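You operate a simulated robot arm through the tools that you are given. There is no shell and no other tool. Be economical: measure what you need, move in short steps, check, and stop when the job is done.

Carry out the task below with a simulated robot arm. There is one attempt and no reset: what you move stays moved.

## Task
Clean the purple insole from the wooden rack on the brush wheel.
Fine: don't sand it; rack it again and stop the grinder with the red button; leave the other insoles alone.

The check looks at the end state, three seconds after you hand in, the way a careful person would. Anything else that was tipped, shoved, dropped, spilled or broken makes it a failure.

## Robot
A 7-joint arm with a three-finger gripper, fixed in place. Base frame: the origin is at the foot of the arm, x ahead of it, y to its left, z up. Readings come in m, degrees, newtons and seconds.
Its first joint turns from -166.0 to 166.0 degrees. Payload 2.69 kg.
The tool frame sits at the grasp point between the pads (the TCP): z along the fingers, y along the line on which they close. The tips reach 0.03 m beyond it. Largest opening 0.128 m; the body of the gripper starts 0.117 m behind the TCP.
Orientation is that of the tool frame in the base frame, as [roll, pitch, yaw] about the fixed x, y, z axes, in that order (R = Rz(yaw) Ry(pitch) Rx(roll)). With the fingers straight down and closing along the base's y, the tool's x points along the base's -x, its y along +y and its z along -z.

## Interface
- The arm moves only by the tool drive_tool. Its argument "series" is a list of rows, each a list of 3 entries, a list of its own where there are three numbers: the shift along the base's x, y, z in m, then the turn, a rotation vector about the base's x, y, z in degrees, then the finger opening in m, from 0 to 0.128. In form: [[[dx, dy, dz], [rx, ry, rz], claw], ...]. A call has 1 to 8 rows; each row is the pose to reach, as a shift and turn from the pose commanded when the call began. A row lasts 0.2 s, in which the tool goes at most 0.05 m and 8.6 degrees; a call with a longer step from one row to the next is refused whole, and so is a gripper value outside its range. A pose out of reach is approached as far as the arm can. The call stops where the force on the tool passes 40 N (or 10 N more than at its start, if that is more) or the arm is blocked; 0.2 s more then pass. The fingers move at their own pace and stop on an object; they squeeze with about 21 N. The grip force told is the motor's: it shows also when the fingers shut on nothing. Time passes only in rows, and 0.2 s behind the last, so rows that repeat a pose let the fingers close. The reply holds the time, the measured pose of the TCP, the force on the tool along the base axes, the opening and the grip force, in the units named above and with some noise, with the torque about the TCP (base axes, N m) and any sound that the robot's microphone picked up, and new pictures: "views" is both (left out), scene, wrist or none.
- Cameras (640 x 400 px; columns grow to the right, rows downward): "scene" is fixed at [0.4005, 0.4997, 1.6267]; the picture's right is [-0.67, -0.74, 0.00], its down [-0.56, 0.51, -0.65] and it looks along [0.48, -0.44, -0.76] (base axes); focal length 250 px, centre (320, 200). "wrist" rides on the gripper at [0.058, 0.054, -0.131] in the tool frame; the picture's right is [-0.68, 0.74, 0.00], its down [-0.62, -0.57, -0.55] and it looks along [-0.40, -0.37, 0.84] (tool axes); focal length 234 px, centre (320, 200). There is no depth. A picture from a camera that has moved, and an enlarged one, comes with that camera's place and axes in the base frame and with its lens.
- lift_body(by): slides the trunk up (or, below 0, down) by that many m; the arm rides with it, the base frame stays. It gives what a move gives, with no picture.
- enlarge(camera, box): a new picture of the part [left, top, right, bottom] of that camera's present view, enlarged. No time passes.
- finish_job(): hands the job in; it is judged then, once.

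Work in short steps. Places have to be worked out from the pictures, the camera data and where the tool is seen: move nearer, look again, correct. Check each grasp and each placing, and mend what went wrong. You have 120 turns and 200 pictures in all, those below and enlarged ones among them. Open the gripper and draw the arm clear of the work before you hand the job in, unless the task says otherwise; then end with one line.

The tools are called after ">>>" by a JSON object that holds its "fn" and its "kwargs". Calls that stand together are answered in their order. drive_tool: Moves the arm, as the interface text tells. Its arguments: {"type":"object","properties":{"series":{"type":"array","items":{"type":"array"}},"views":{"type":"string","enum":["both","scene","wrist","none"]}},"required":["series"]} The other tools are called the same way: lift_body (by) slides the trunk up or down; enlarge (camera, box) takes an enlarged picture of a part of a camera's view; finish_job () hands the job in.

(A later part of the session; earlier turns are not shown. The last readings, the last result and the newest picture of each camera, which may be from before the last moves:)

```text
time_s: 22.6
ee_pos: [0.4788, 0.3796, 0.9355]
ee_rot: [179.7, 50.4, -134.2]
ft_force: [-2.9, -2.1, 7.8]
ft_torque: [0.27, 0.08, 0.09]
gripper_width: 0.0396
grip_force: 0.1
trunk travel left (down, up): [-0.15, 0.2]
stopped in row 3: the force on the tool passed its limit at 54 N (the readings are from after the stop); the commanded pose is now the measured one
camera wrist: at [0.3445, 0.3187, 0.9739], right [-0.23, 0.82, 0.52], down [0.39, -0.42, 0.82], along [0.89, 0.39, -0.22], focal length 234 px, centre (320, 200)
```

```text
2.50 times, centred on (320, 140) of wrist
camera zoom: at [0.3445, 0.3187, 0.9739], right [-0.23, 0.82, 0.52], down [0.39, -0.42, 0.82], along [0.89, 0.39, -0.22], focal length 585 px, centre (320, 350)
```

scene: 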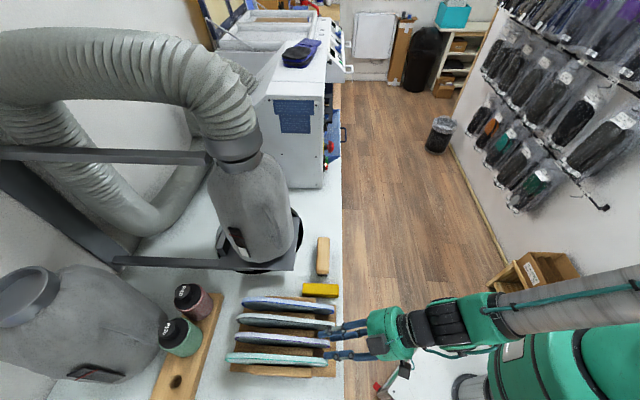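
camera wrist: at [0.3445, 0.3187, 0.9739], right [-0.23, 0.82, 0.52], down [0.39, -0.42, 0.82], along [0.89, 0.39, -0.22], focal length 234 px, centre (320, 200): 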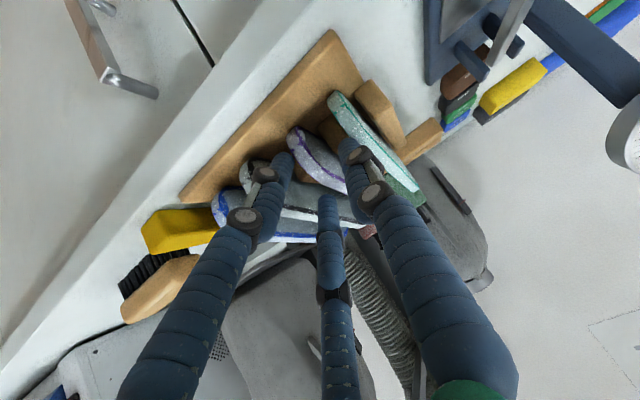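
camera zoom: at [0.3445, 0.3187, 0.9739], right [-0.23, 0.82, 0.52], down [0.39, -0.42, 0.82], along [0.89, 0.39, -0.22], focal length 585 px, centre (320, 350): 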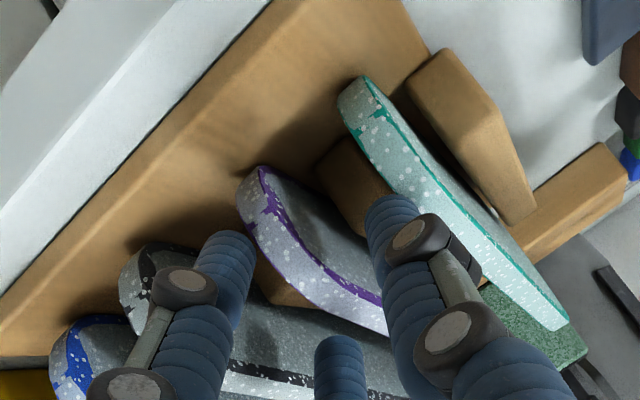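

Contact: the finger on the teal side pushed the teal insole about 1.2 cm along its slot (I will push it back later). Spacing is only ~4.3 cm, so I back off, narrow the opening to 2.6 cm and shift 5 mm toward the grey side.

>>> {"fn": "drive_tool", "kwargs": {"series": [[[-0.0205, -0.0227, 0.0257], [0, 0, 0], 0.04], [[-0.0205, -0.0227, 0.0257], [0, 0, 0.5], 0.026], [[-0.017, -0.026, 0.026], [0, 0, 1], 0.026], [[-0.017, -0.026, 0.026], [0, 0, 1], 0.026]], "views": "both"}}

>>> {"fn": "enlarge", "kwargs": {"camera": "scene", "box": [270, 300, 400, 380]}}

>>> {"fn": "enlarge", "kwargs": {"camera": "wrist", "box": [200, 60, 440, 220]}}

```text
time_s: 23.6
ee_pos: [0.4612, 0.3539, 0.9593]
ee_rot: [179.6, 50.1, -133.2]
ft_force: [0.8, -0.5, 0.2]
ft_torque: [0.01, -0.03, 0.01]
gripper_width: 0.0259
grip_force: 0.2
trunk travel left (down, up): [-0.15, 0.2]
camera wrist: at [0.3288, 0.2904, 0.9985], right [-0.24, 0.82, 0.52], down [0.4, -0.41, 0.82], along [0.88, 0.41, -0.23], focal length 234 px, centre (320, 200)
```

scene: 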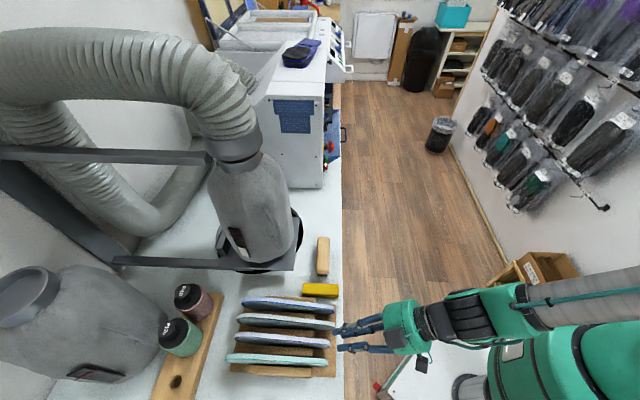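
wrist: 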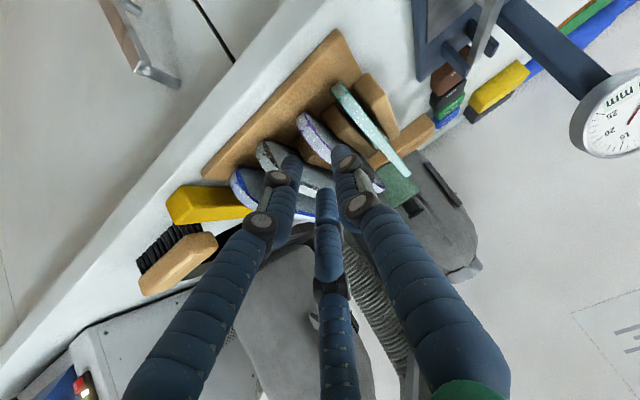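

```text
4.92 times, centred on (335, 340) of scene
camera zoom: at [0.4005, 0.4997, 1.6267], right [-0.67, -0.74, 0.0], down [-0.56, 0.51, -0.65], along [0.48, -0.44, -0.76], focal length 1229 px, centre (246, -489)
```

zoom: 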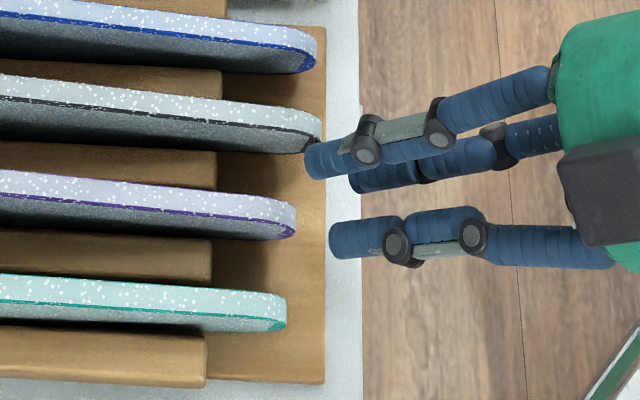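

```text
2.50 times, centred on (320, 140) of wrist
camera zoom: at [0.3288, 0.2904, 0.9985], right [-0.24, 0.82, 0.52], down [0.4, -0.41, 0.82], along [0.88, 0.41, -0.23], focal length 585 px, centre (320, 350)
```

zoom: 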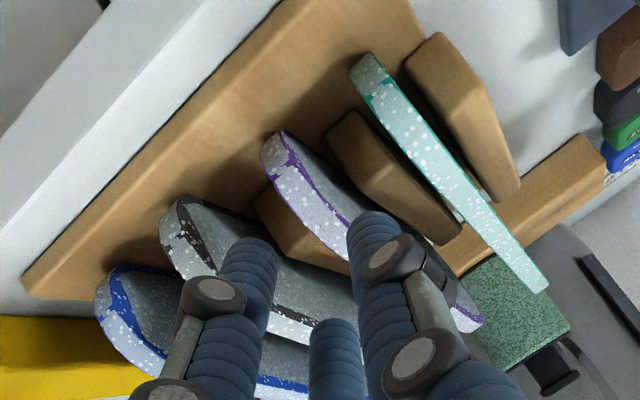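

Fingers are centred on the purple insole now and narrower. I advance part-way along the slant and check.

>>> {"fn": "drive_tool", "kwargs": {"series": [[[0.008, 0.0085, -0.01], [0, 0, 0], 0.026], [[0.016, 0.017, -0.02], [0, 0, 0], 0.026], [[0.024, 0.0255, -0.03], [0, 0, 0], 0.026]], "views": "both"}}

>>> {"fn": "enlarge", "kwargs": {"camera": "scene", "box": [220, 290, 380, 390]}}

>>> {"fn": "enlarge", "kwargs": {"camera": "wrist", "box": [200, 60, 440, 220]}}

```text
time_s: 24.4
ee_pos: [0.4852, 0.3802, 0.9307]
ee_rot: [179.7, 50.1, -133.2]
ft_force: [0.7, 0.2, 0.3]
ft_torque: [-0.01, 0.0, -0.01]
gripper_width: 0.0262
grip_force: 0.0
trunk travel left (down, up): [-0.15, 0.2]
camera wrist: at [0.353, 0.3159, 0.9688], right [-0.24, 0.82, 0.52], down [0.4, -0.41, 0.82], along [0.89, 0.41, -0.23], focal length 234 px, centre (320, 200)
```

scene: 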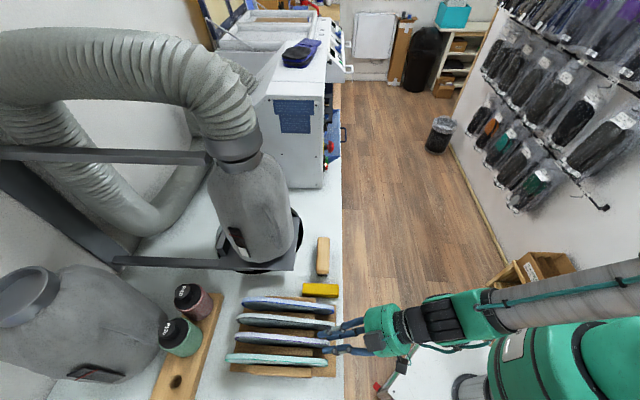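
wrist: 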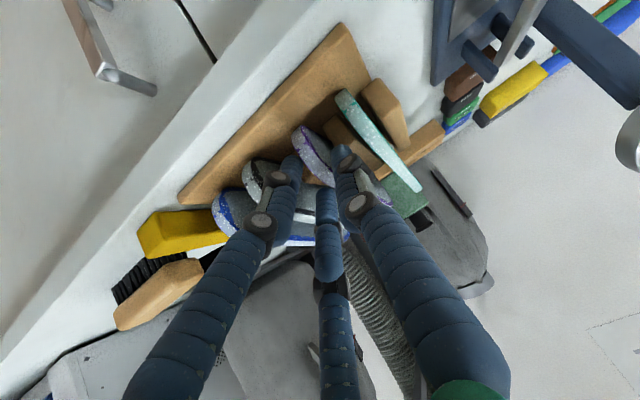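

```text
4.00 times, centred on (300, 340) of scene
camera zoom: at [0.4005, 0.4997, 1.6267], right [-0.67, -0.74, 0.0], down [-0.56, 0.51, -0.65], along [0.48, -0.44, -0.76], focal length 998 px, centre (400, -360)
```

zoom: 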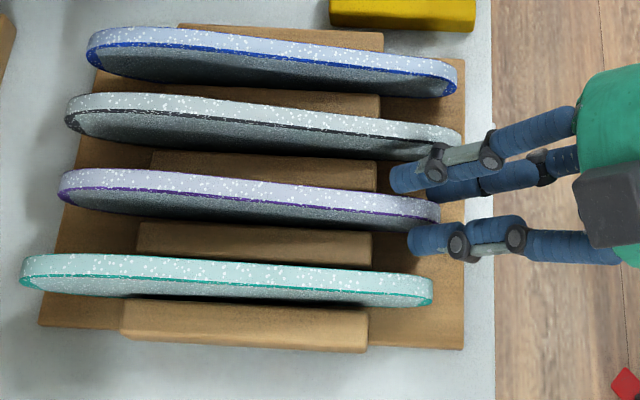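

```text
2.50 times, centred on (320, 140) of wrist
camera zoom: at [0.353, 0.3159, 0.9688], right [-0.24, 0.82, 0.52], down [0.4, -0.41, 0.82], along [0.89, 0.41, -0.23], focal length 585 px, centre (320, 350)
```

zoom: 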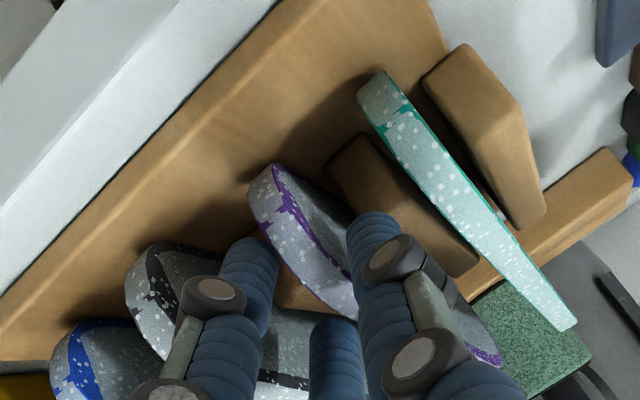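

No contact; pads straddle the purple heel cleanly. I advance about 2.5 cm more, then close.

>>> {"fn": "drive_tool", "kwargs": {"series": [[[0.006, 0.0064, -0.007], [0, 0, 0], 0.026], [[0.012, 0.0128, -0.0135], [0, 0, 0], 0.026], [[0.016, 0.017, -0.018], [0, 0, 0], 0.026]], "views": "wrist"}}

>>> {"fn": "enlarge", "kwargs": {"camera": "scene", "box": [220, 290, 380, 390]}}

```text
time_s: 25.2
ee_pos: [0.501, 0.3953, 0.9131]
ee_rot: [179.8, 50.2, -133.2]
ft_force: [-18.5, -16.2, 18.1]
ft_torque: [0.34, 0.06, 0.44]
gripper_width: 0.0259
grip_force: 0.1
trunk travel left (down, up): [-0.15, 0.2]
camera wrist: at [0.3674, 0.3318, 0.9515], right [-0.24, 0.82, 0.52], down [0.4, -0.41, 0.82], along [0.89, 0.41, -0.23], focal length 234 px, centre (320, 200)
```

wrist: 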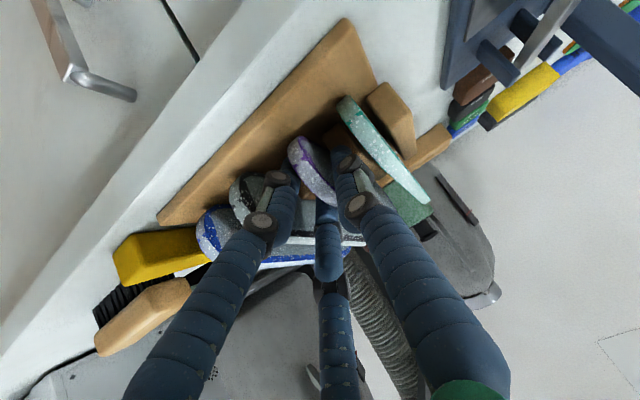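

```text
4.00 times, centred on (300, 340) of scene
camera zoom: at [0.4005, 0.4997, 1.6267], right [-0.67, -0.74, 0.0], down [-0.56, 0.51, -0.65], along [0.48, -0.44, -0.76], focal length 998 px, centre (400, -360)
```

zoom: 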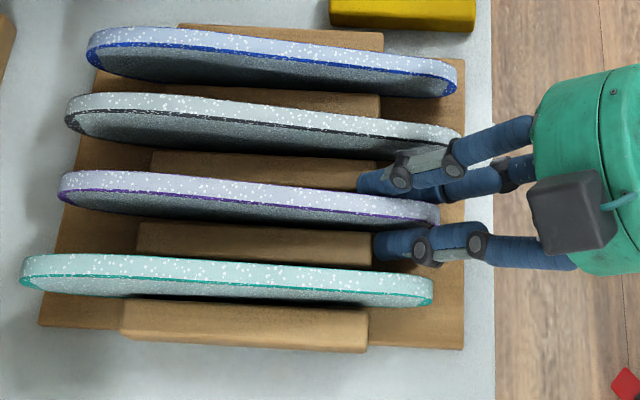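

The tips touched the divider ends (force ~30 N) without moving any insole. I retreat 4 mm and close.

>>> {"fn": "drive_tool", "kwargs": {"series": [[[-0.003, -0.003, 0.004], [0, 0, 0], 0.026], [[-0.003, -0.003, 0.004], [0, 0, 0], 0.0], [[-0.003, -0.003, 0.004], [0, 0, 0], 0.0], [[-0.003, -0.003, 0.004], [0, 0, 0], 0.0]], "views": "wrist"}}

>>> {"fn": "enlarge", "kwargs": {"camera": "scene", "box": [220, 290, 380, 390]}}

```text
time_s: 26.2
ee_pos: [0.4999, 0.3929, 0.9176]
ee_rot: [179.6, 50.2, -133.3]
ft_force: [0.1, 0.0, -0.2]
ft_torque: [-0.03, 0.04, -0.04]
gripper_width: 0.0179
grip_force: 21.0
trunk travel left (down, up): [-0.15, 0.2]
camera wrist: at [0.366, 0.3295, 0.9546], right [-0.24, 0.82, 0.52], down [0.4, -0.41, 0.82], along [0.89, 0.41, -0.23], focal length 234 px, centre (320, 200)
```

wrist: 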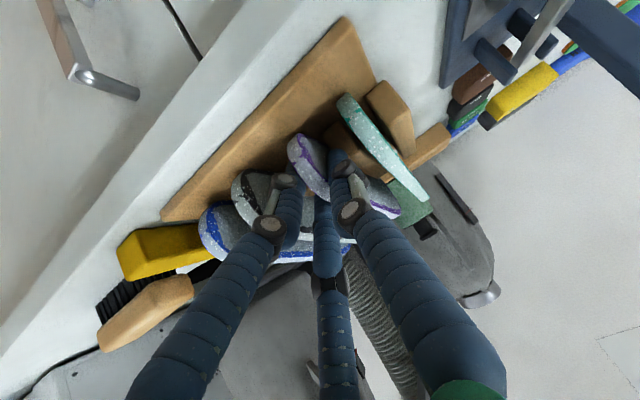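

```text
4.00 times, centred on (300, 340) of scene
camera zoom: at [0.4005, 0.4997, 1.6267], right [-0.67, -0.74, 0.0], down [-0.56, 0.51, -0.65], along [0.48, -0.44, -0.76], focal length 998 px, centre (400, -360)
```

zoom: 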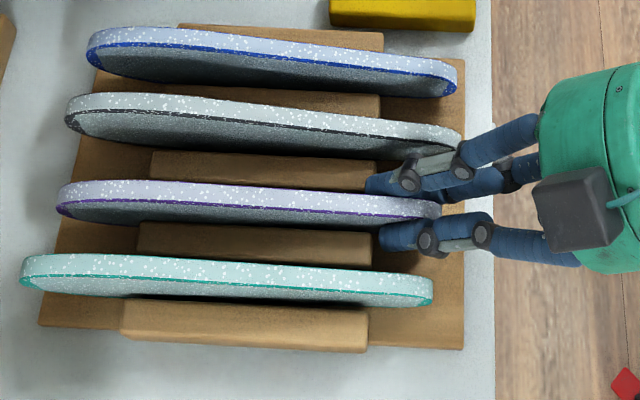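

Grip holds at 18 mm width. I lift straight up.

>>> {"fn": "drive_tool", "kwargs": {"series": [[[0, 0, 0.03], [0, 0, 0], 0.0], [[0, 0, 0.06], [0, 0, 0], 0.0], [[0, 0, 0.1], [0, 0, 0], 0.0], [[0, 0, 0.15], [0, 0, 0], 0.0], [[0, 0, 0.2], [0, 0, 0], 0.0]], "views": "both"}}

>>> {"fn": "enlarge", "kwargs": {"camera": "scene", "box": [200, 250, 400, 390]}}

```text
time_s: 27.4
ee_pos: [0.4979, 0.3939, 1.1152]
ee_rot: [179.7, 50.0, -133.3]
ft_force: [-0.4, -0.3, 0.3]
ft_torque: [-0.01, 0.01, 0.03]
gripper_width: 0.0176
grip_force: 20.8
trunk travel left (down, up): [-0.15, 0.2]
camera wrist: at [0.3652, 0.3299, 1.1544], right [-0.24, 0.82, 0.52], down [0.4, -0.41, 0.82], along [0.89, 0.41, -0.23], focal length 234 px, centre (320, 200)
```

scene: 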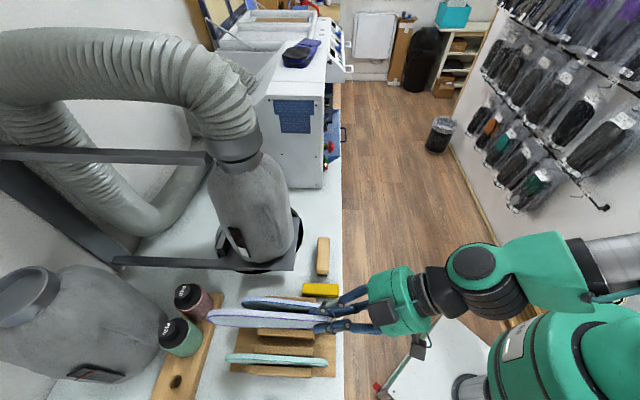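
wrist: 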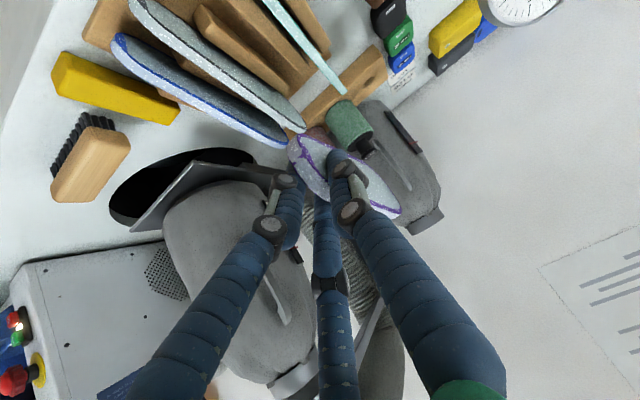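

```text
2.86 times, centred on (300, 320) of scene
camera zoom: at [0.4005, 0.4997, 1.6267], right [-0.67, -0.74, 0.0], down [-0.56, 0.51, -0.65], along [0.48, -0.44, -0.76], focal length 713 px, centre (377, -143)
```

zoom: 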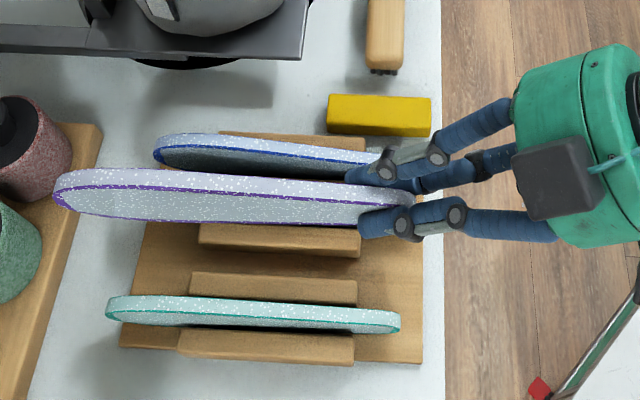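

The purple insole is lifted cleanly with the others left in place. I back off into the aisle and travel to the grinder front, keeping the toe clear of the hood.

>>> {"fn": "drive_tool", "kwargs": {"series": [[[-0.024, -0.041, 0], [0, 0, 0], 0.0], [[-0.048, -0.082, 0], [0, 0, 0], 0.0], [[-0.071, -0.123, 0], [0, 0, 0], 0.0], [[-0.093, -0.165, 0], [0, 0, 0], 0.0]], "views": "none"}}

>>> {"fn": "drive_tool", "kwargs": {"series": [[[0.028, -0.035, 0], [0, 0, 0], 0.0], [[0.056, -0.07, 0], [0, 0, 0], 0.0], [[0.084, -0.105, 0], [0, 0, 0], 0.0], [[0.112, -0.14, 0], [0, 0, 0], 0.0], [[0.14, -0.175, 0], [0, 0, 0], 0.0], [[0.168, -0.21, 0], [0, 0, 0], 0.0], [[0.196, -0.245, 0], [0, 0, 0], 0.0], [[0.221, -0.278, 0], [0, 0, 0], 0.0]], "views": "none"}}

>>> {"fn": "drive_tool", "kwargs": {"series": [[[0.034, -0.034, 0], [0, 0, 0], 0.0], [[0.068, -0.068, 0], [0, 0, 0], 0.0], [[0.102, -0.102, 0], [0, 0, 0], 0.0], [[0.136, -0.136, 0], [0, 0, 0], 0.0], [[0.17, -0.17, 0], [0, 0, 0], 0.0], [[0.204, -0.204, 0], [0, 0, 0], 0.0], [[0.235, -0.235, 0], [0, 0, 0], 0.0]], "views": "both"}}

```text
time_s: 28.4
ee_pos: [0.4058, 0.2306, 1.1155]
ee_rot: [179.6, 50.2, -133.3]
ft_force: [1.5, -0.5, -0.1]
ft_torque: [-0.06, 0.04, 0.0]
gripper_width: 0.0176
grip_force: 20.8
trunk travel left (down, up): [-0.15, 0.2]
```

```text
time_s: 30.2
ee_pos: [0.6252, -0.0504, 1.1168]
ee_rot: [179.5, 50.2, -133.1]
ft_force: [0.0, -0.4, -0.3]
ft_torque: [-0.06, -0.04, -0.02]
gripper_width: 0.0175
grip_force: 20.9
trunk travel left (down, up): [-0.15, 0.2]
```

```text
time_s: 31.8
ee_pos: [0.8624, -0.2866, 1.1151]
ee_rot: [179.6, 50.1, -133.5]
ft_force: [-4.8, -4.5, -4.9]
ft_torque: [-0.74, 0.66, -0.16]
gripper_width: 0.0178
grip_force: 21.1
trunk travel left (down, up): [-0.15, 0.2]
camera wrist: at [0.7294, -0.3504, 1.154], right [-0.24, 0.82, 0.52], down [0.4, -0.41, 0.82], along [0.89, 0.41, -0.23], focal length 234 px, centre (320, 200)
```

scene: 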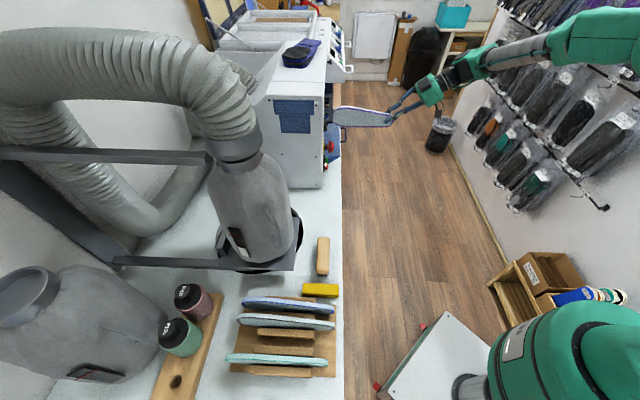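
wrist: 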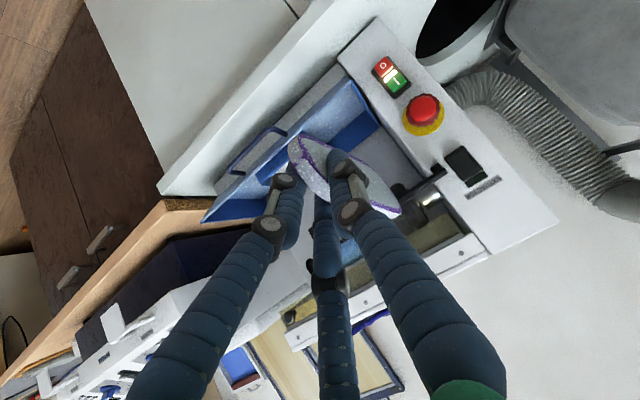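

There is a ~8 N push back at the toe, so it already touches something (bar or brush). I back off 3 cm and look.

>>> {"fn": "drive_tool", "kwargs": {"series": [[[-0.02, -0.022, 0], [0, 0, 0], 0.0], [[-0.033, -0.037, -0.01], [0, 0, 0], 0.0]], "views": "wrist"}}

>>> {"fn": "enlarge", "kwargs": {"camera": "scene", "box": [280, 60, 460, 180]}}

>>> {"fn": "enlarge", "kwargs": {"camera": "wrist", "box": [240, 60, 520, 260]}}

```text
time_s: 32.4
ee_pos: [0.8294, -0.323, 1.1063]
ee_rot: [179.8, 50.2, -133.2]
ft_force: [-0.8, 0.0, 0.0]
ft_torque: [0.01, 0.01, -0.01]
gripper_width: 0.0178
grip_force: 21.3
trunk travel left (down, up): [-0.15, 0.2]
camera wrist: at [0.6958, -0.3867, 1.1455], right [-0.24, 0.82, 0.52], down [0.4, -0.41, 0.82], along [0.89, 0.41, -0.23], focal length 234 px, centre (320, 200)
```

wrist: 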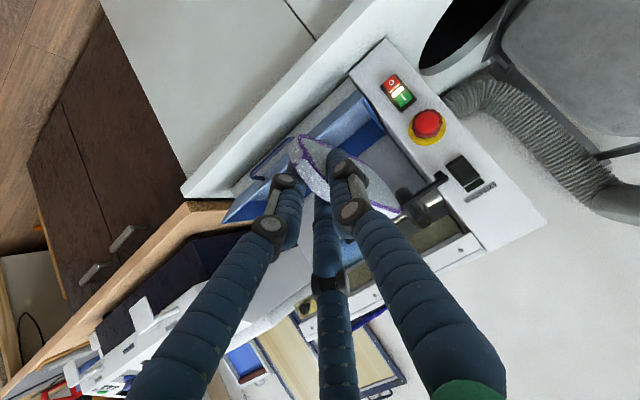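

```text
3.33 times, centred on (370, 120) of scene
camera zoom: at [0.4005, 0.4997, 1.6267], right [-0.67, -0.74, 0.0], down [-0.56, 0.51, -0.65], along [0.48, -0.44, -0.76], focal length 832 px, centre (153, 467)
```

zoom: 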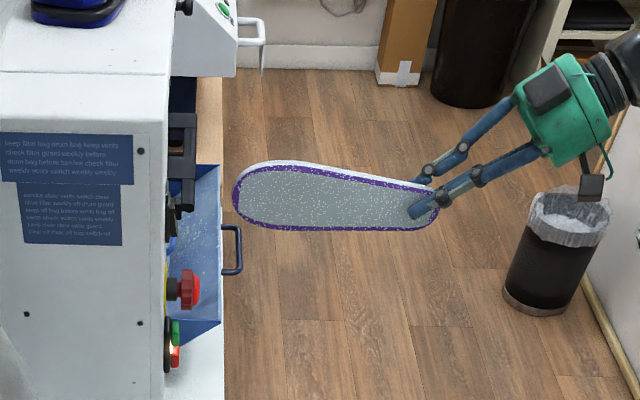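

```text
2.00 times, centred on (380, 160) of wrist
camera zoom: at [0.6958, -0.3867, 1.1455], right [-0.24, 0.82, 0.52], down [0.4, -0.41, 0.82], along [0.89, 0.41, -0.23], focal length 468 px, centre (200, 280)
```

zoom: 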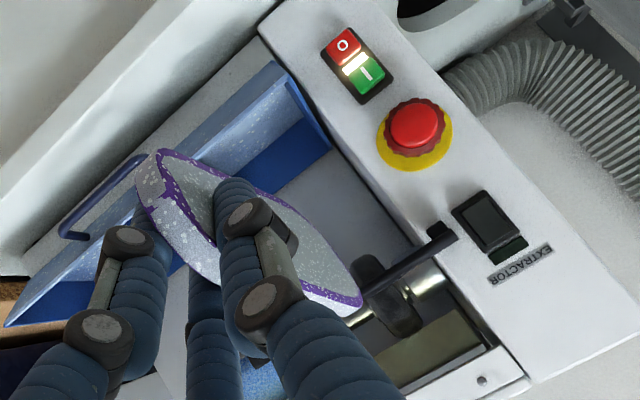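

The bar stands proud (A≈0.575) and I'd touched it; the insole's top edge at the toe is near z 1.13, while the wheel's underside is ~1.104. I lower 4.5 cm, line up with the wheel, and slide the toe under the bar.

>>> {"fn": "drive_tool", "kwargs": {"series": [[[-0.002, 0.002, -0.025], [0, 0, 0], 0.0], [[-0.0045, 0.004, -0.047], [0, 0, 0], 0.0], [[0.022, 0.034, -0.047], [0, 0, 0], 0.0], [[0.042, 0.056, -0.047], [0, 0, 0], 0.0], [[0.062, 0.079, -0.047], [0, 0, 0], 0.0], [[0.075, 0.094, -0.047], [0, 0, 0], 0.0]], "views": "both"}}

>>> {"fn": "enlarge", "kwargs": {"camera": "scene", "box": [280, 60, 460, 180]}}

>>> {"fn": "enlarge", "kwargs": {"camera": "wrist", "box": [240, 60, 520, 260]}}

```text
time_s: 33.8
ee_pos: [0.9045, -0.2282, 1.0599]
ee_rot: [179.6, 50.1, -133.2]
ft_force: [0.4, -0.3, 0.1]
ft_torque: [-0.03, 0.03, -0.01]
gripper_width: 0.0177
grip_force: 21.0
trunk travel left (down, up): [-0.15, 0.2]
camera wrist: at [0.7712, -0.2916, 1.0978], right [-0.24, 0.82, 0.52], down [0.4, -0.41, 0.82], along [0.88, 0.41, -0.23], focal length 234 px, centre (320, 200)
```

scene: 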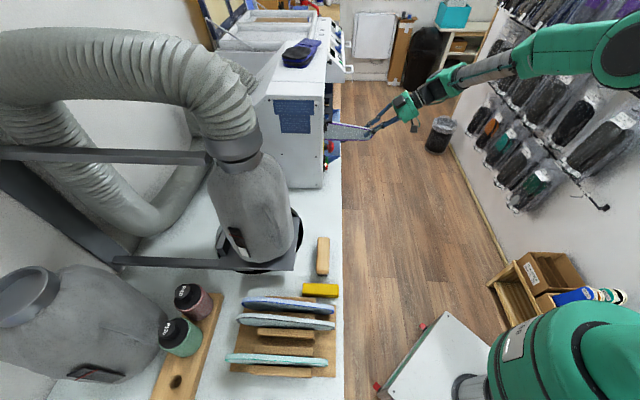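
wrist: 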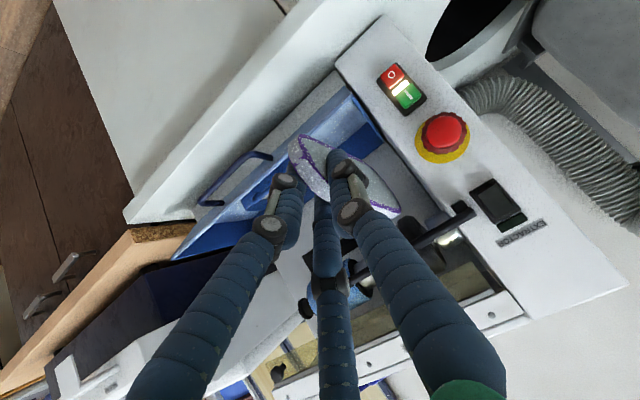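

```text
3.33 times, centred on (370, 120) of scene
camera zoom: at [0.4005, 0.4997, 1.6267], right [-0.67, -0.74, 0.0], down [-0.56, 0.51, -0.65], along [0.48, -0.44, -0.76], focal length 832 px, centre (153, 467)
```

zoom: 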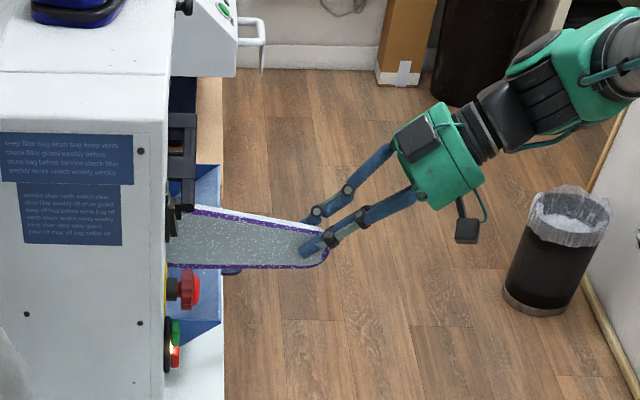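

```text
2.00 times, centred on (380, 160) of wrist
camera zoom: at [0.7712, -0.2916, 1.0978], right [-0.24, 0.82, 0.52], down [0.4, -0.41, 0.82], along [0.88, 0.41, -0.23], focal length 468 px, centre (200, 280)
```

zoom: 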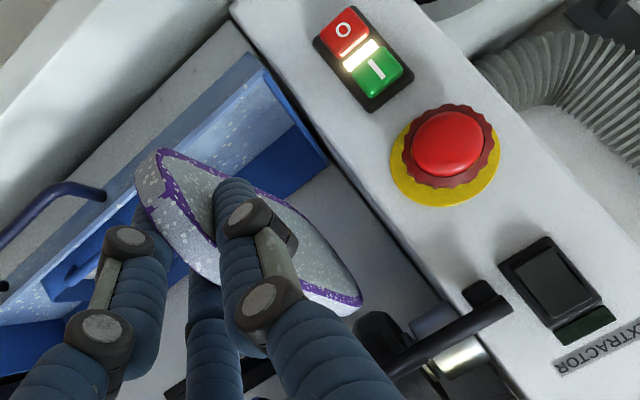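

The toe is under the bar without contact. I advance 3 cm more, then raise in small steps until the brush touches the top edge.

>>> {"fn": "drive_tool", "kwargs": {"series": [[[0.01, 0.011, 0], [0, 0, 0], 0.0], [[0.02, 0.0225, 0], [0, 0, 0], 0.0], [[0.02, 0.0225, 0.005], [0, 0, 0], 0.0], [[0.02, 0.0225, 0.01], [0, 0, 0], 0.0]], "views": "wrist"}}

>>> {"fn": "enlarge", "kwargs": {"camera": "wrist", "box": [280, 100, 480, 240]}}

```text
time_s: 34.8
ee_pos: [0.9241, -0.2046, 1.0697]
ee_rot: [179.7, 50.3, -133.2]
ft_force: [-0.4, -0.2, -0.7]
ft_torque: [-0.05, 0.01, -0.01]
gripper_width: 0.0177
grip_force: 20.8
trunk travel left (down, up): [-0.15, 0.2]
camera wrist: at [0.7908, -0.2685, 1.1084], right [-0.24, 0.82, 0.52], down [0.4, -0.41, 0.82], along [0.89, 0.41, -0.23], focal length 234 px, centre (320, 200)
```

wrist: 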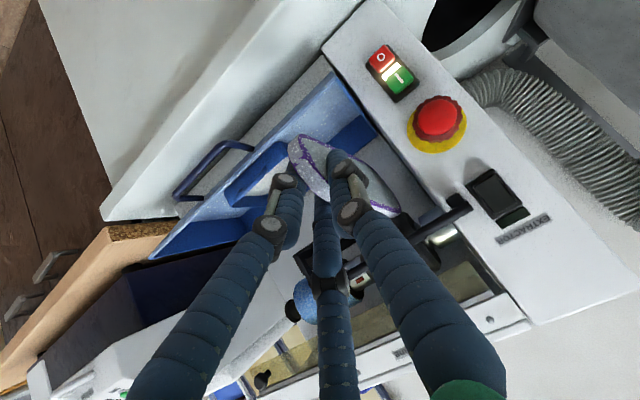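

```text
2.86 times, centred on (380, 170) of wrist
camera zoom: at [0.7908, -0.2685, 1.1084], right [-0.24, 0.82, 0.52], down [0.4, -0.41, 0.82], along [0.89, 0.41, -0.23], focal length 669 px, centre (149, 286)
```

zoom: 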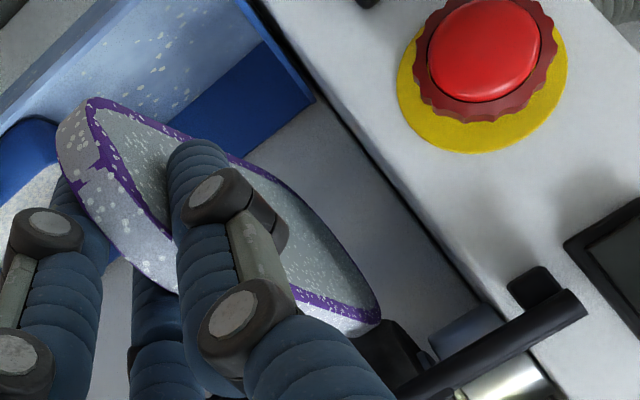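

Still no contact; wheel is just above the toe. I raise further in 4 mm steps.

>>> {"fn": "drive_tool", "kwargs": {"series": [[[0, 0, 0.004], [0, 0, 0], 0.0], [[0, 0, 0.008], [0, 0, 0], 0.0], [[0, 0, 0.012], [0, 0, 0], 0.0]], "views": "wrist"}}

>>> {"fn": "enlarge", "kwargs": {"camera": "wrist", "box": [280, 100, 480, 240]}}

```text
time_s: 35.6
ee_pos: [0.9236, -0.2049, 1.081]
ee_rot: [179.6, 50.3, -133.3]
ft_force: [0.4, 0.4, -2.4]
ft_torque: [-0.42, 0.35, -0.03]
gripper_width: 0.0179
grip_force: 21.3
trunk travel left (down, up): [-0.15, 0.2]
camera wrist: at [0.7907, -0.2686, 1.1196], right [-0.24, 0.82, 0.52], down [0.4, -0.41, 0.82], along [0.89, 0.41, -0.23], focal length 234 px, centre (320, 200)
```

wrist: 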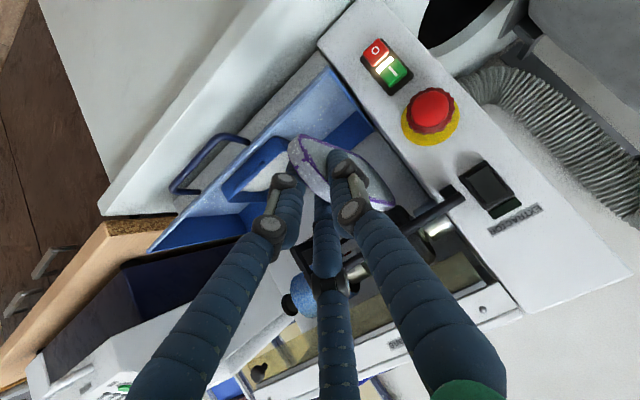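

```text
2.86 times, centred on (380, 170) of wrist
camera zoom: at [0.7907, -0.2686, 1.1196], right [-0.24, 0.82, 0.52], down [0.4, -0.41, 0.82], along [0.89, 0.41, -0.23], focal length 669 px, centre (149, 286)
```

zoom: 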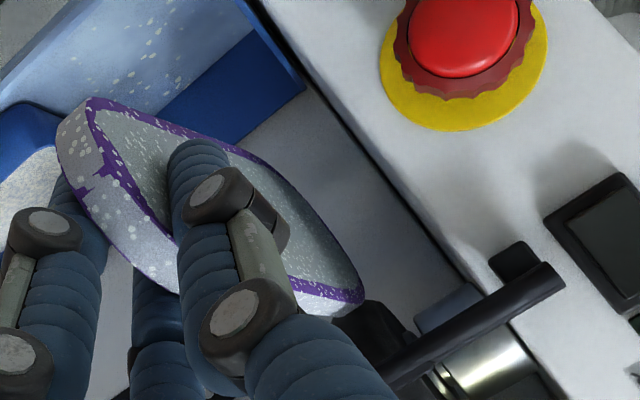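

Light contact (2.4 N down, torque at the toe). I stroke the edge along the brush, out and in, to see how the dust responds.

>>> {"fn": "drive_tool", "kwargs": {"series": [[[-0.007, -0.0075, 0.001], [0, 0, 0], 0.0], [[-0.014, -0.015, 0.002], [0, 0, 0], 0.0], [[-0.007, -0.0075, 0.001], [0, 0, 0], 0.0], [[0, 0, 0.001], [0, 0, 0], 0.0], [[0.007, 0.0075, 0.001], [0, 0, 0], 0.0], [[0.014, 0.015, 0.001], [0, 0, 0], 0.0], [[0.014, 0.015, 0.001], [0, 0, 0], 0.0]], "views": "wrist"}}

>>> {"fn": "enlarge", "kwargs": {"camera": "wrist", "box": [280, 100, 480, 240]}}

>>> {"fn": "enlarge", "kwargs": {"camera": "scene", "box": [310, 90, 410, 160]}}

```text
time_s: 37.2
ee_pos: [0.9378, -0.1897, 1.0817]
ee_rot: [179.6, 50.1, -133.2]
ft_force: [0.2, -0.4, 0.7]
ft_torque: [-0.02, -0.01, 0.01]
gripper_width: 0.0178
grip_force: 20.9
trunk travel left (down, up): [-0.15, 0.2]
camera wrist: at [0.8047, -0.2534, 1.1209], right [-0.24, 0.82, 0.52], down [0.4, -0.41, 0.82], along [0.89, 0.41, -0.23], focal length 234 px, centre (320, 200)
```

wrist: 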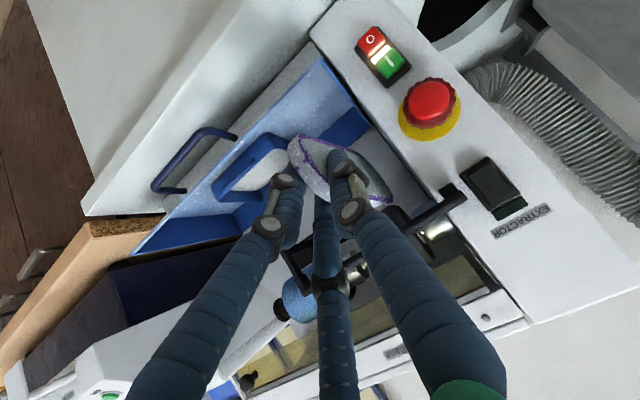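

```text
2.86 times, centred on (380, 170) of wrist
camera zoom: at [0.8047, -0.2534, 1.1209], right [-0.24, 0.82, 0.52], down [0.4, -0.41, 0.82], along [0.89, 0.41, -0.23], focal length 669 px, centre (149, 286)
```

zoom: 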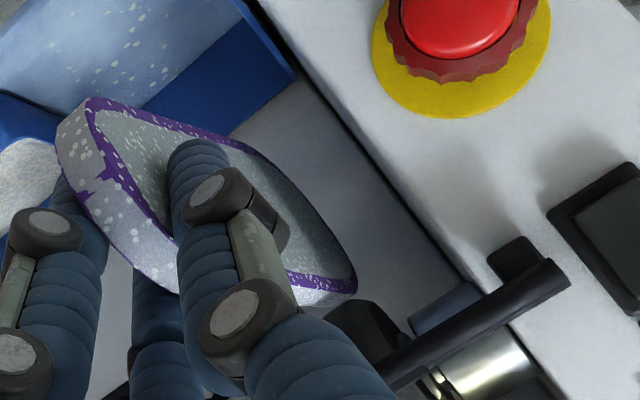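

```text
5.71 times, centred on (360, 125) of scene
camera zoom: at [0.4005, 0.4997, 1.6267], right [-0.67, -0.74, 0.0], down [-0.56, 0.51, -0.65], along [0.48, -0.44, -0.76], focal length 1426 px, centre (91, 629)
```

zoom: 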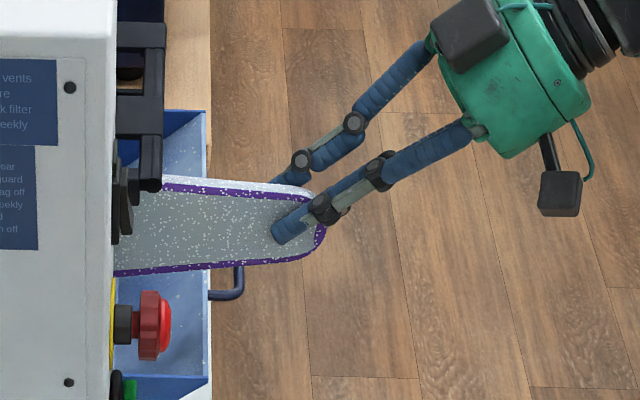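

Contact faded because the insole pivoted toe-down a few degrees. I pull it out to inspect the edge.

>>> {"fn": "drive_tool", "kwargs": {"series": [[[0, 0, -0.015], [0, 0, 0], 0.0], [[-0.03, -0.033, -0.015], [0, 0, 0], 0.0], [[-0.06, -0.067, -0.015], [0, 0, 0], 0.0], [[-0.09, -0.1, -0.015], [0, 0, 0], 0.0], [[-0.12, -0.134, 0], [0, 0, 0], 0.0]], "views": "scene"}}

>>> {"fn": "enlarge", "kwargs": {"camera": "scene", "box": [310, 80, 430, 160]}}

>>> {"fn": "enlarge", "kwargs": {"camera": "wrist", "box": [270, 110, 430, 230]}}

```text
time_s: 38.4
ee_pos: [0.8177, -0.3235, 1.0815]
ee_rot: [179.6, 50.1, -133.3]
ft_force: [-1.0, 0.2, -1.3]
ft_torque: [-0.02, 0.02, 0.04]
gripper_width: 0.0177
grip_force: 20.9
trunk travel left (down, up): [-0.15, 0.2]
```

scene: 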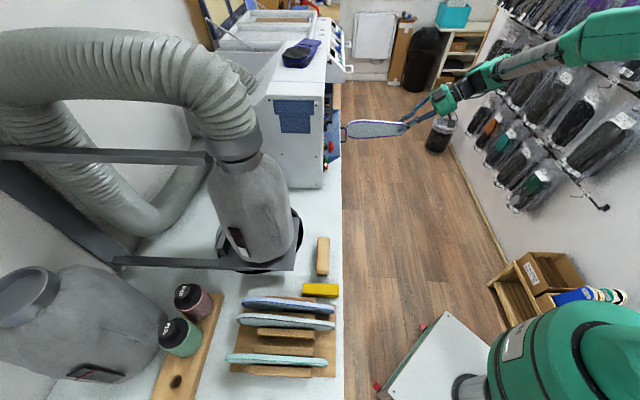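

```text
5.00 times, centred on (370, 120) of scene
camera zoom: at [0.4005, 0.4997, 1.6267], right [-0.67, -0.74, 0.0], down [-0.56, 0.51, -0.65], along [0.48, -0.44, -0.76], focal length 1248 px, centre (70, 600)
```

zoom: 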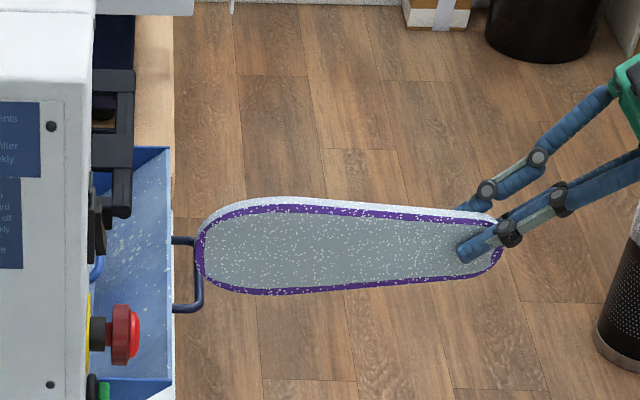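

```text
3.33 times, centred on (350, 170) of wrist
camera zoom: at [0.6848, -0.3875, 1.1203], right [-0.24, 0.82, 0.52], down [0.4, -0.41, 0.82], along [0.88, 0.41, -0.23], focal length 781 px, centre (220, 300)
```

zoom: 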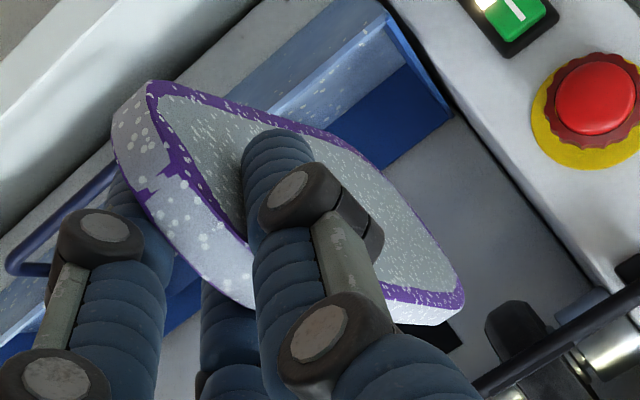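

>>> {"fn": "enlarge", "kwargs": {"camera": "scene", "box": [340, 112, 380, 142]}}

>>> {"fn": "enlarge", "kwargs": {"camera": "scene", "box": [375, 112, 415, 142]}}

```text
13.33 times, centred on (360, 127) of scene
camera zoom: at [0.4005, 0.4997, 1.6267], right [-0.67, -0.74, 0.0], down [-0.56, 0.51, -0.65], along [0.48, -0.44, -0.76], focal length 3328 px, centre (-213, 1173)
```

zoom: 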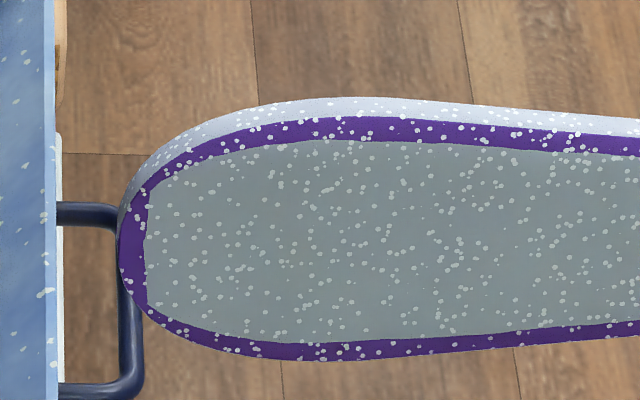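

```text
13.33 times, centred on (395, 127) of scene
camera zoom: at [0.4005, 0.4997, 1.6267], right [-0.67, -0.74, 0.0], down [-0.56, 0.51, -0.65], along [0.48, -0.44, -0.76], focal length 3328 px, centre (-680, 1173)
```

zoom: 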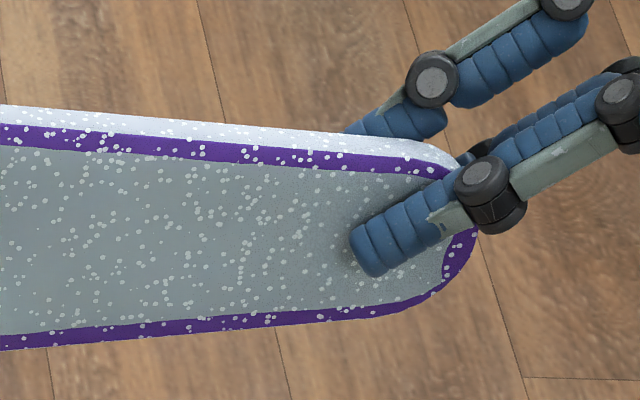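

The white edge near the toe looks to have fewer dots. I compare with an untouched insole (teal) at the same magnification to judge what the short contact did.

>>> {"fn": "enlarge", "kwargs": {"camera": "scene", "box": [222, 342, 282, 378]}}

>>> {"fn": "enlarge", "kwargs": {"camera": "scene", "box": [352, 116, 372, 131]}}

>>> {"fn": "enlarge", "kwargs": {"camera": "scene", "box": [372, 116, 392, 131]}}

```text
10.67 times, centred on (252, 360) of scene
camera zoom: at [0.4005, 0.4997, 1.6267], right [-0.67, -0.74, 0.0], down [-0.56, 0.51, -0.65], along [0.48, -0.44, -0.76], focal length 2663 px, centre (1045, -1507)
```

zoom: 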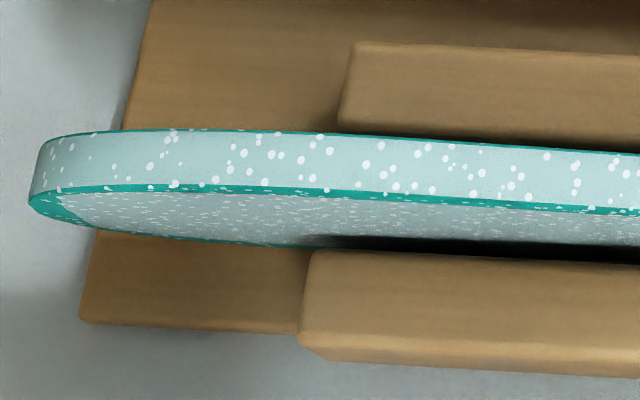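

```text
16.00 times, centred on (362, 124) of scene
camera zoom: at [0.4005, 0.4997, 1.6267], right [-0.67, -0.74, 0.0], down [-0.56, 0.51, -0.65], along [0.48, -0.44, -0.76], focal length 3994 px, centre (-352, 1424)
```

zoom: 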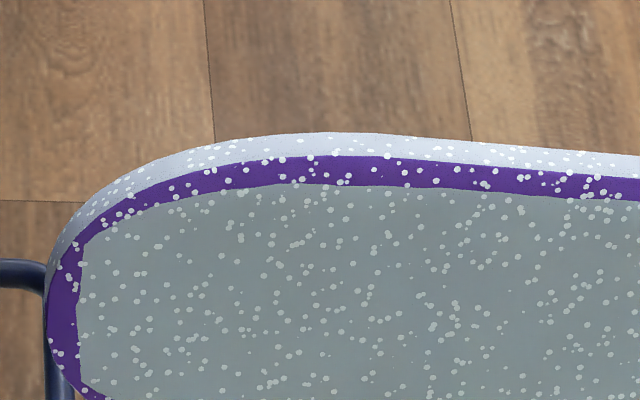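

```text
16.00 times, centred on (382, 124) of scene
camera zoom: at [0.4005, 0.4997, 1.6267], right [-0.67, -0.74, 0.0], down [-0.56, 0.51, -0.65], along [0.48, -0.44, -0.76], focal length 3994 px, centre (-672, 1424)
```

zoom: 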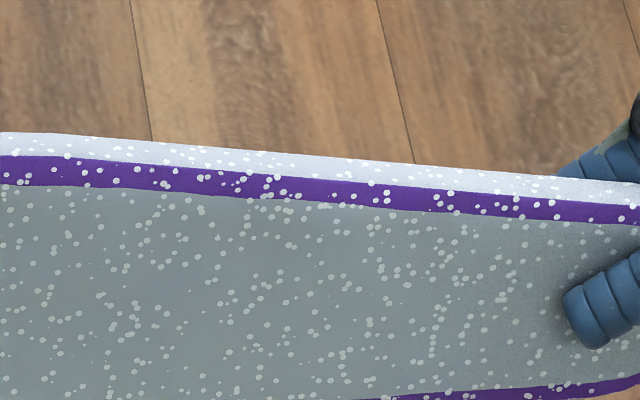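

The brush clears dust locally: a ~4 cm stretch of the white edge is clean after the contact, while the faces and rest are still dusty. So I must sweep faces and edges; I roll the insole 90° about its length so a face points up, starting with 66°.

>>> {"fn": "drive_tool", "kwargs": {"series": [[[0, 0, 0], [-5.45, -6.12, 0], 0.0], [[0, 0, 0], [-10.9, -12.25, 0], 0.0], [[0, 0, 0], [-16.35, -18.4, 0], 0.0], [[0, 0, 0], [-21.8, -24.5, 0], 0.0], [[0, 0, 0], [-27.25, -30.6, 0], 0.0], [[0, 0, 0], [-32.7, -36.7, 0], 0.0], [[0, 0, 0], [-38.15, -42.8, 0], 0.0], [[0, 0, 0], [-43.6, -49, 0], 0.0]], "views": "none"}}

>>> {"fn": "drive_tool", "kwargs": {"series": [[[0, 0, 0], [-5.4, -6.1, 0], 0.0], [[0, 0, 0], [-10.8, -12.2, 0], 0.0], [[0, 0, 0], [-16.2, -18.2, 0], 0.0]], "views": "both"}}

>>> {"fn": "enlarge", "kwargs": {"camera": "scene", "box": [310, 70, 450, 160]}}

```text
time_s: 40.2
ee_pos: [0.8173, -0.3228, 1.0825]
ee_rot: [-118.4, 31.1, -90.1]
ft_force: [0.4, -0.4, -0.6]
ft_torque: [-0.01, -0.02, -0.02]
gripper_width: 0.0178
grip_force: 20.9
out of reach, approached as far as the arm can: row 7, 8
trunk travel left (down, up): [-0.15, 0.2]
```

```text
time_s: 41.0
ee_pos: [0.8174, -0.3243, 1.0815]
ee_rot: [-118.4, 31.1, -90.1]
ft_force: [-0.5, -1.0, -0.3]
ft_torque: [-0.01, 0.01, 0.01]
gripper_width: 0.0174
grip_force: 20.9
out of reach, approached as far as the arm can: row 1, 2, 3
trunk travel left (down, up): [-0.15, 0.2]
camera wrist: at [0.6771, -0.3809, 1.0643], right [-0.35, 0.91, -0.2], down [-0.21, 0.14, 0.97], along [0.91, 0.38, 0.15], focal length 234 px, centre (320, 200)
```

scene: 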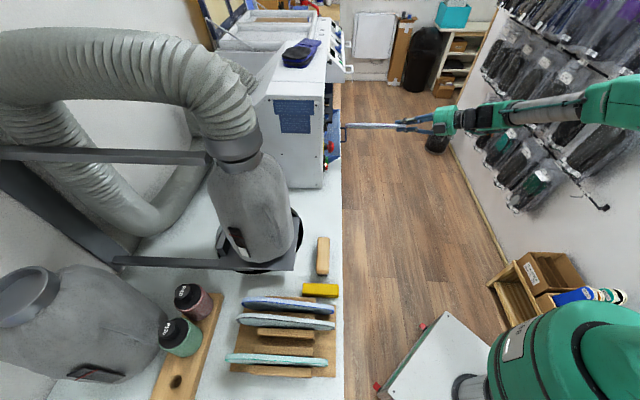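
wrist: 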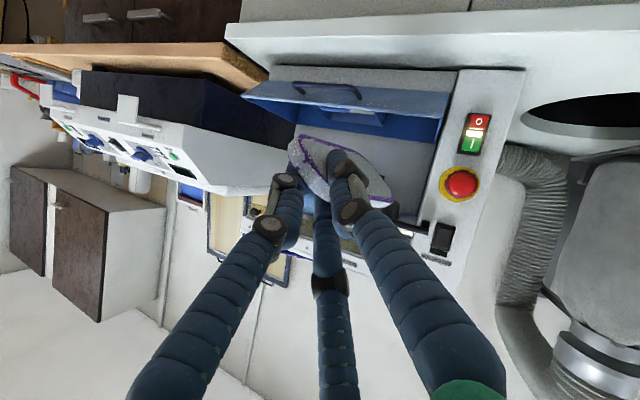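

```text
4.44 times, centred on (380, 115) of scene
camera zoom: at [0.4005, 0.4997, 1.6267], right [-0.67, -0.74, 0.0], down [-0.56, 0.51, -0.65], along [0.48, -0.44, -0.76], focal length 1109 px, centre (53, 578)
```

zoom: 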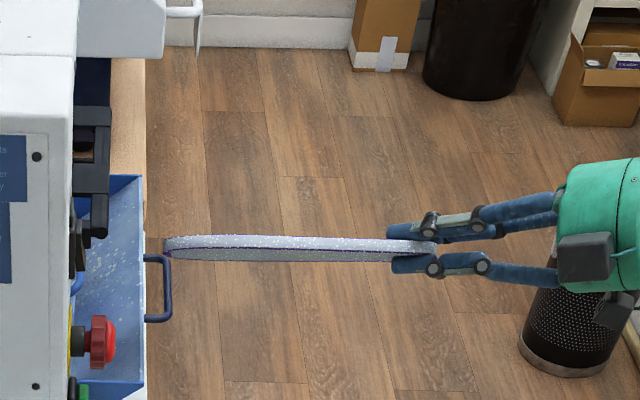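

Roll stopped at ~50° (joint limit). I test whether the remaining roll becomes possible when combined with some yaw.

>>> {"fn": "drive_tool", "kwargs": {"series": [[[-0.02, 0, 0], [0, 0, 8], 0.0], [[-0.04, 0, 0], [0, 0, 16], 0.0], [[-0.04, 0, 0], [-4, -6, 16], 0.0], [[-0.04, 0, 0], [-8, -12, 16], 0.0]], "views": "none"}}

>>> {"fn": "drive_tool", "kwargs": {"series": [[[0, 0, 0], [-4, -6, 0], 0.0], [[0, 0, 0], [-8, -12, 0], 0.0], [[0, 0, 0], [-12, -18, 0], 0.0]], "views": "none"}}

```text
time_s: 42.0
ee_pos: [0.7779, -0.3248, 1.0829]
ee_rot: [-118.5, 31.0, -74.1]
ft_force: [-0.3, -0.7, -0.6]
ft_torque: [0.0, 0.02, 0.03]
gripper_width: 0.0177
grip_force: 21.0
out of reach, approached as far as the arm can: row 3, 4
trunk travel left (down, up): [-0.15, 0.2]
```

```text
time_s: 42.8
ee_pos: [0.7905, -0.3327, 1.0962]
ee_rot: [-116.8, 28.9, -73.1]
ft_force: [0.1, 0.4, -0.6]
ft_torque: [-0.04, 0.02, 0.04]
gripper_width: 0.0177
grip_force: 21.2
out of reach, approached as far as the arm can: row 1, 2, 3
trunk travel left (down, up): [-0.15, 0.2]
```

Yaw works but the tool cannot get closer to horizontal than ~24°; lowering the trunk should relieve that. I retreat and raise first, then lower the trunk by 0.15.

>>> {"fn": "drive_tool", "kwargs": {"series": [[[-0.03, -0.02, 0.03], [0, 0, -5], 0.0], [[-0.05, -0.04, 0.07], [0, 0, -10], 0.0], [[-0.06, -0.06, 0.11], [0, 0, -16], 0.0], [[-0.06, -0.06, 0.15], [0, 0, -16], 0.0]], "views": "none"}}

>>> {"fn": "lift_body", "kwargs": {"by": -0.15}}

>>> {"fn": "drive_tool", "kwargs": {"series": [[[0, 0, 0], [-5.45, -6.12, 0], 0.0], [[0, 0, 0], [-10.9, -12.25, 0], 0.0], [[0, 0, 0], [-16.35, -18.4, 0], 0.0], [[0, 0, 0], [-21.8, -24.5, 0], 0.0], [[0, 0, 0], [-27, -30.2, 0], 0.0]], "views": "wrist"}}

```text
time_s: 43.8
ee_pos: [0.7303, -0.3935, 1.2448]
ee_rot: [-116.9, 29.2, -89.2]
ft_force: [0.7, 1.0, -1.8]
ft_torque: [-0.01, 0.02, 0.02]
gripper_width: 0.0176
grip_force: 21.0
trunk travel left (down, up): [-0.15, 0.2]
```

```text
time_s: 45.5
ee_pos: [0.7301, -0.3936, 1.096]
ee_rot: [-116.8, 29.0, -89.1]
ft_force: [0.3, 0.6, -0.5]
ft_torque: [0.01, 0.01, -0.01]
gripper_width: 0.0175
grip_force: 21.0
trunk travel left (down, up): [0.0, 0.35]
```

```text
time_s: 46.7
ee_pos: [0.7303, -0.393, 1.0957]
ee_rot: [-110.6, 23.5, -86.3]
ft_force: [0.2, 0.1, 0.0]
ft_torque: [-0.03, 0.0, -0.02]
gripper_width: 0.0176
grip_force: 21.4
out of reach, approached as far as the arm can: row 2, 3, 4, 5
trunk travel left (down, up): [0.0, 0.35]
camera wrist: at [0.5938, -0.4534, 1.0689], right [-0.32, 0.88, -0.36], down [-0.33, 0.26, 0.91], along [0.89, 0.41, 0.21], focal length 234 px, centre (320, 200)
```

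wrist: 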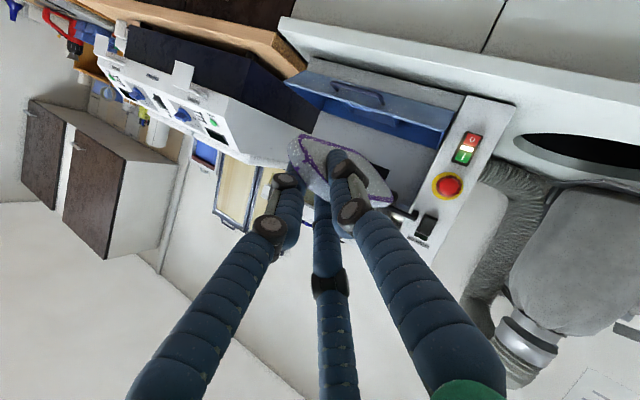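

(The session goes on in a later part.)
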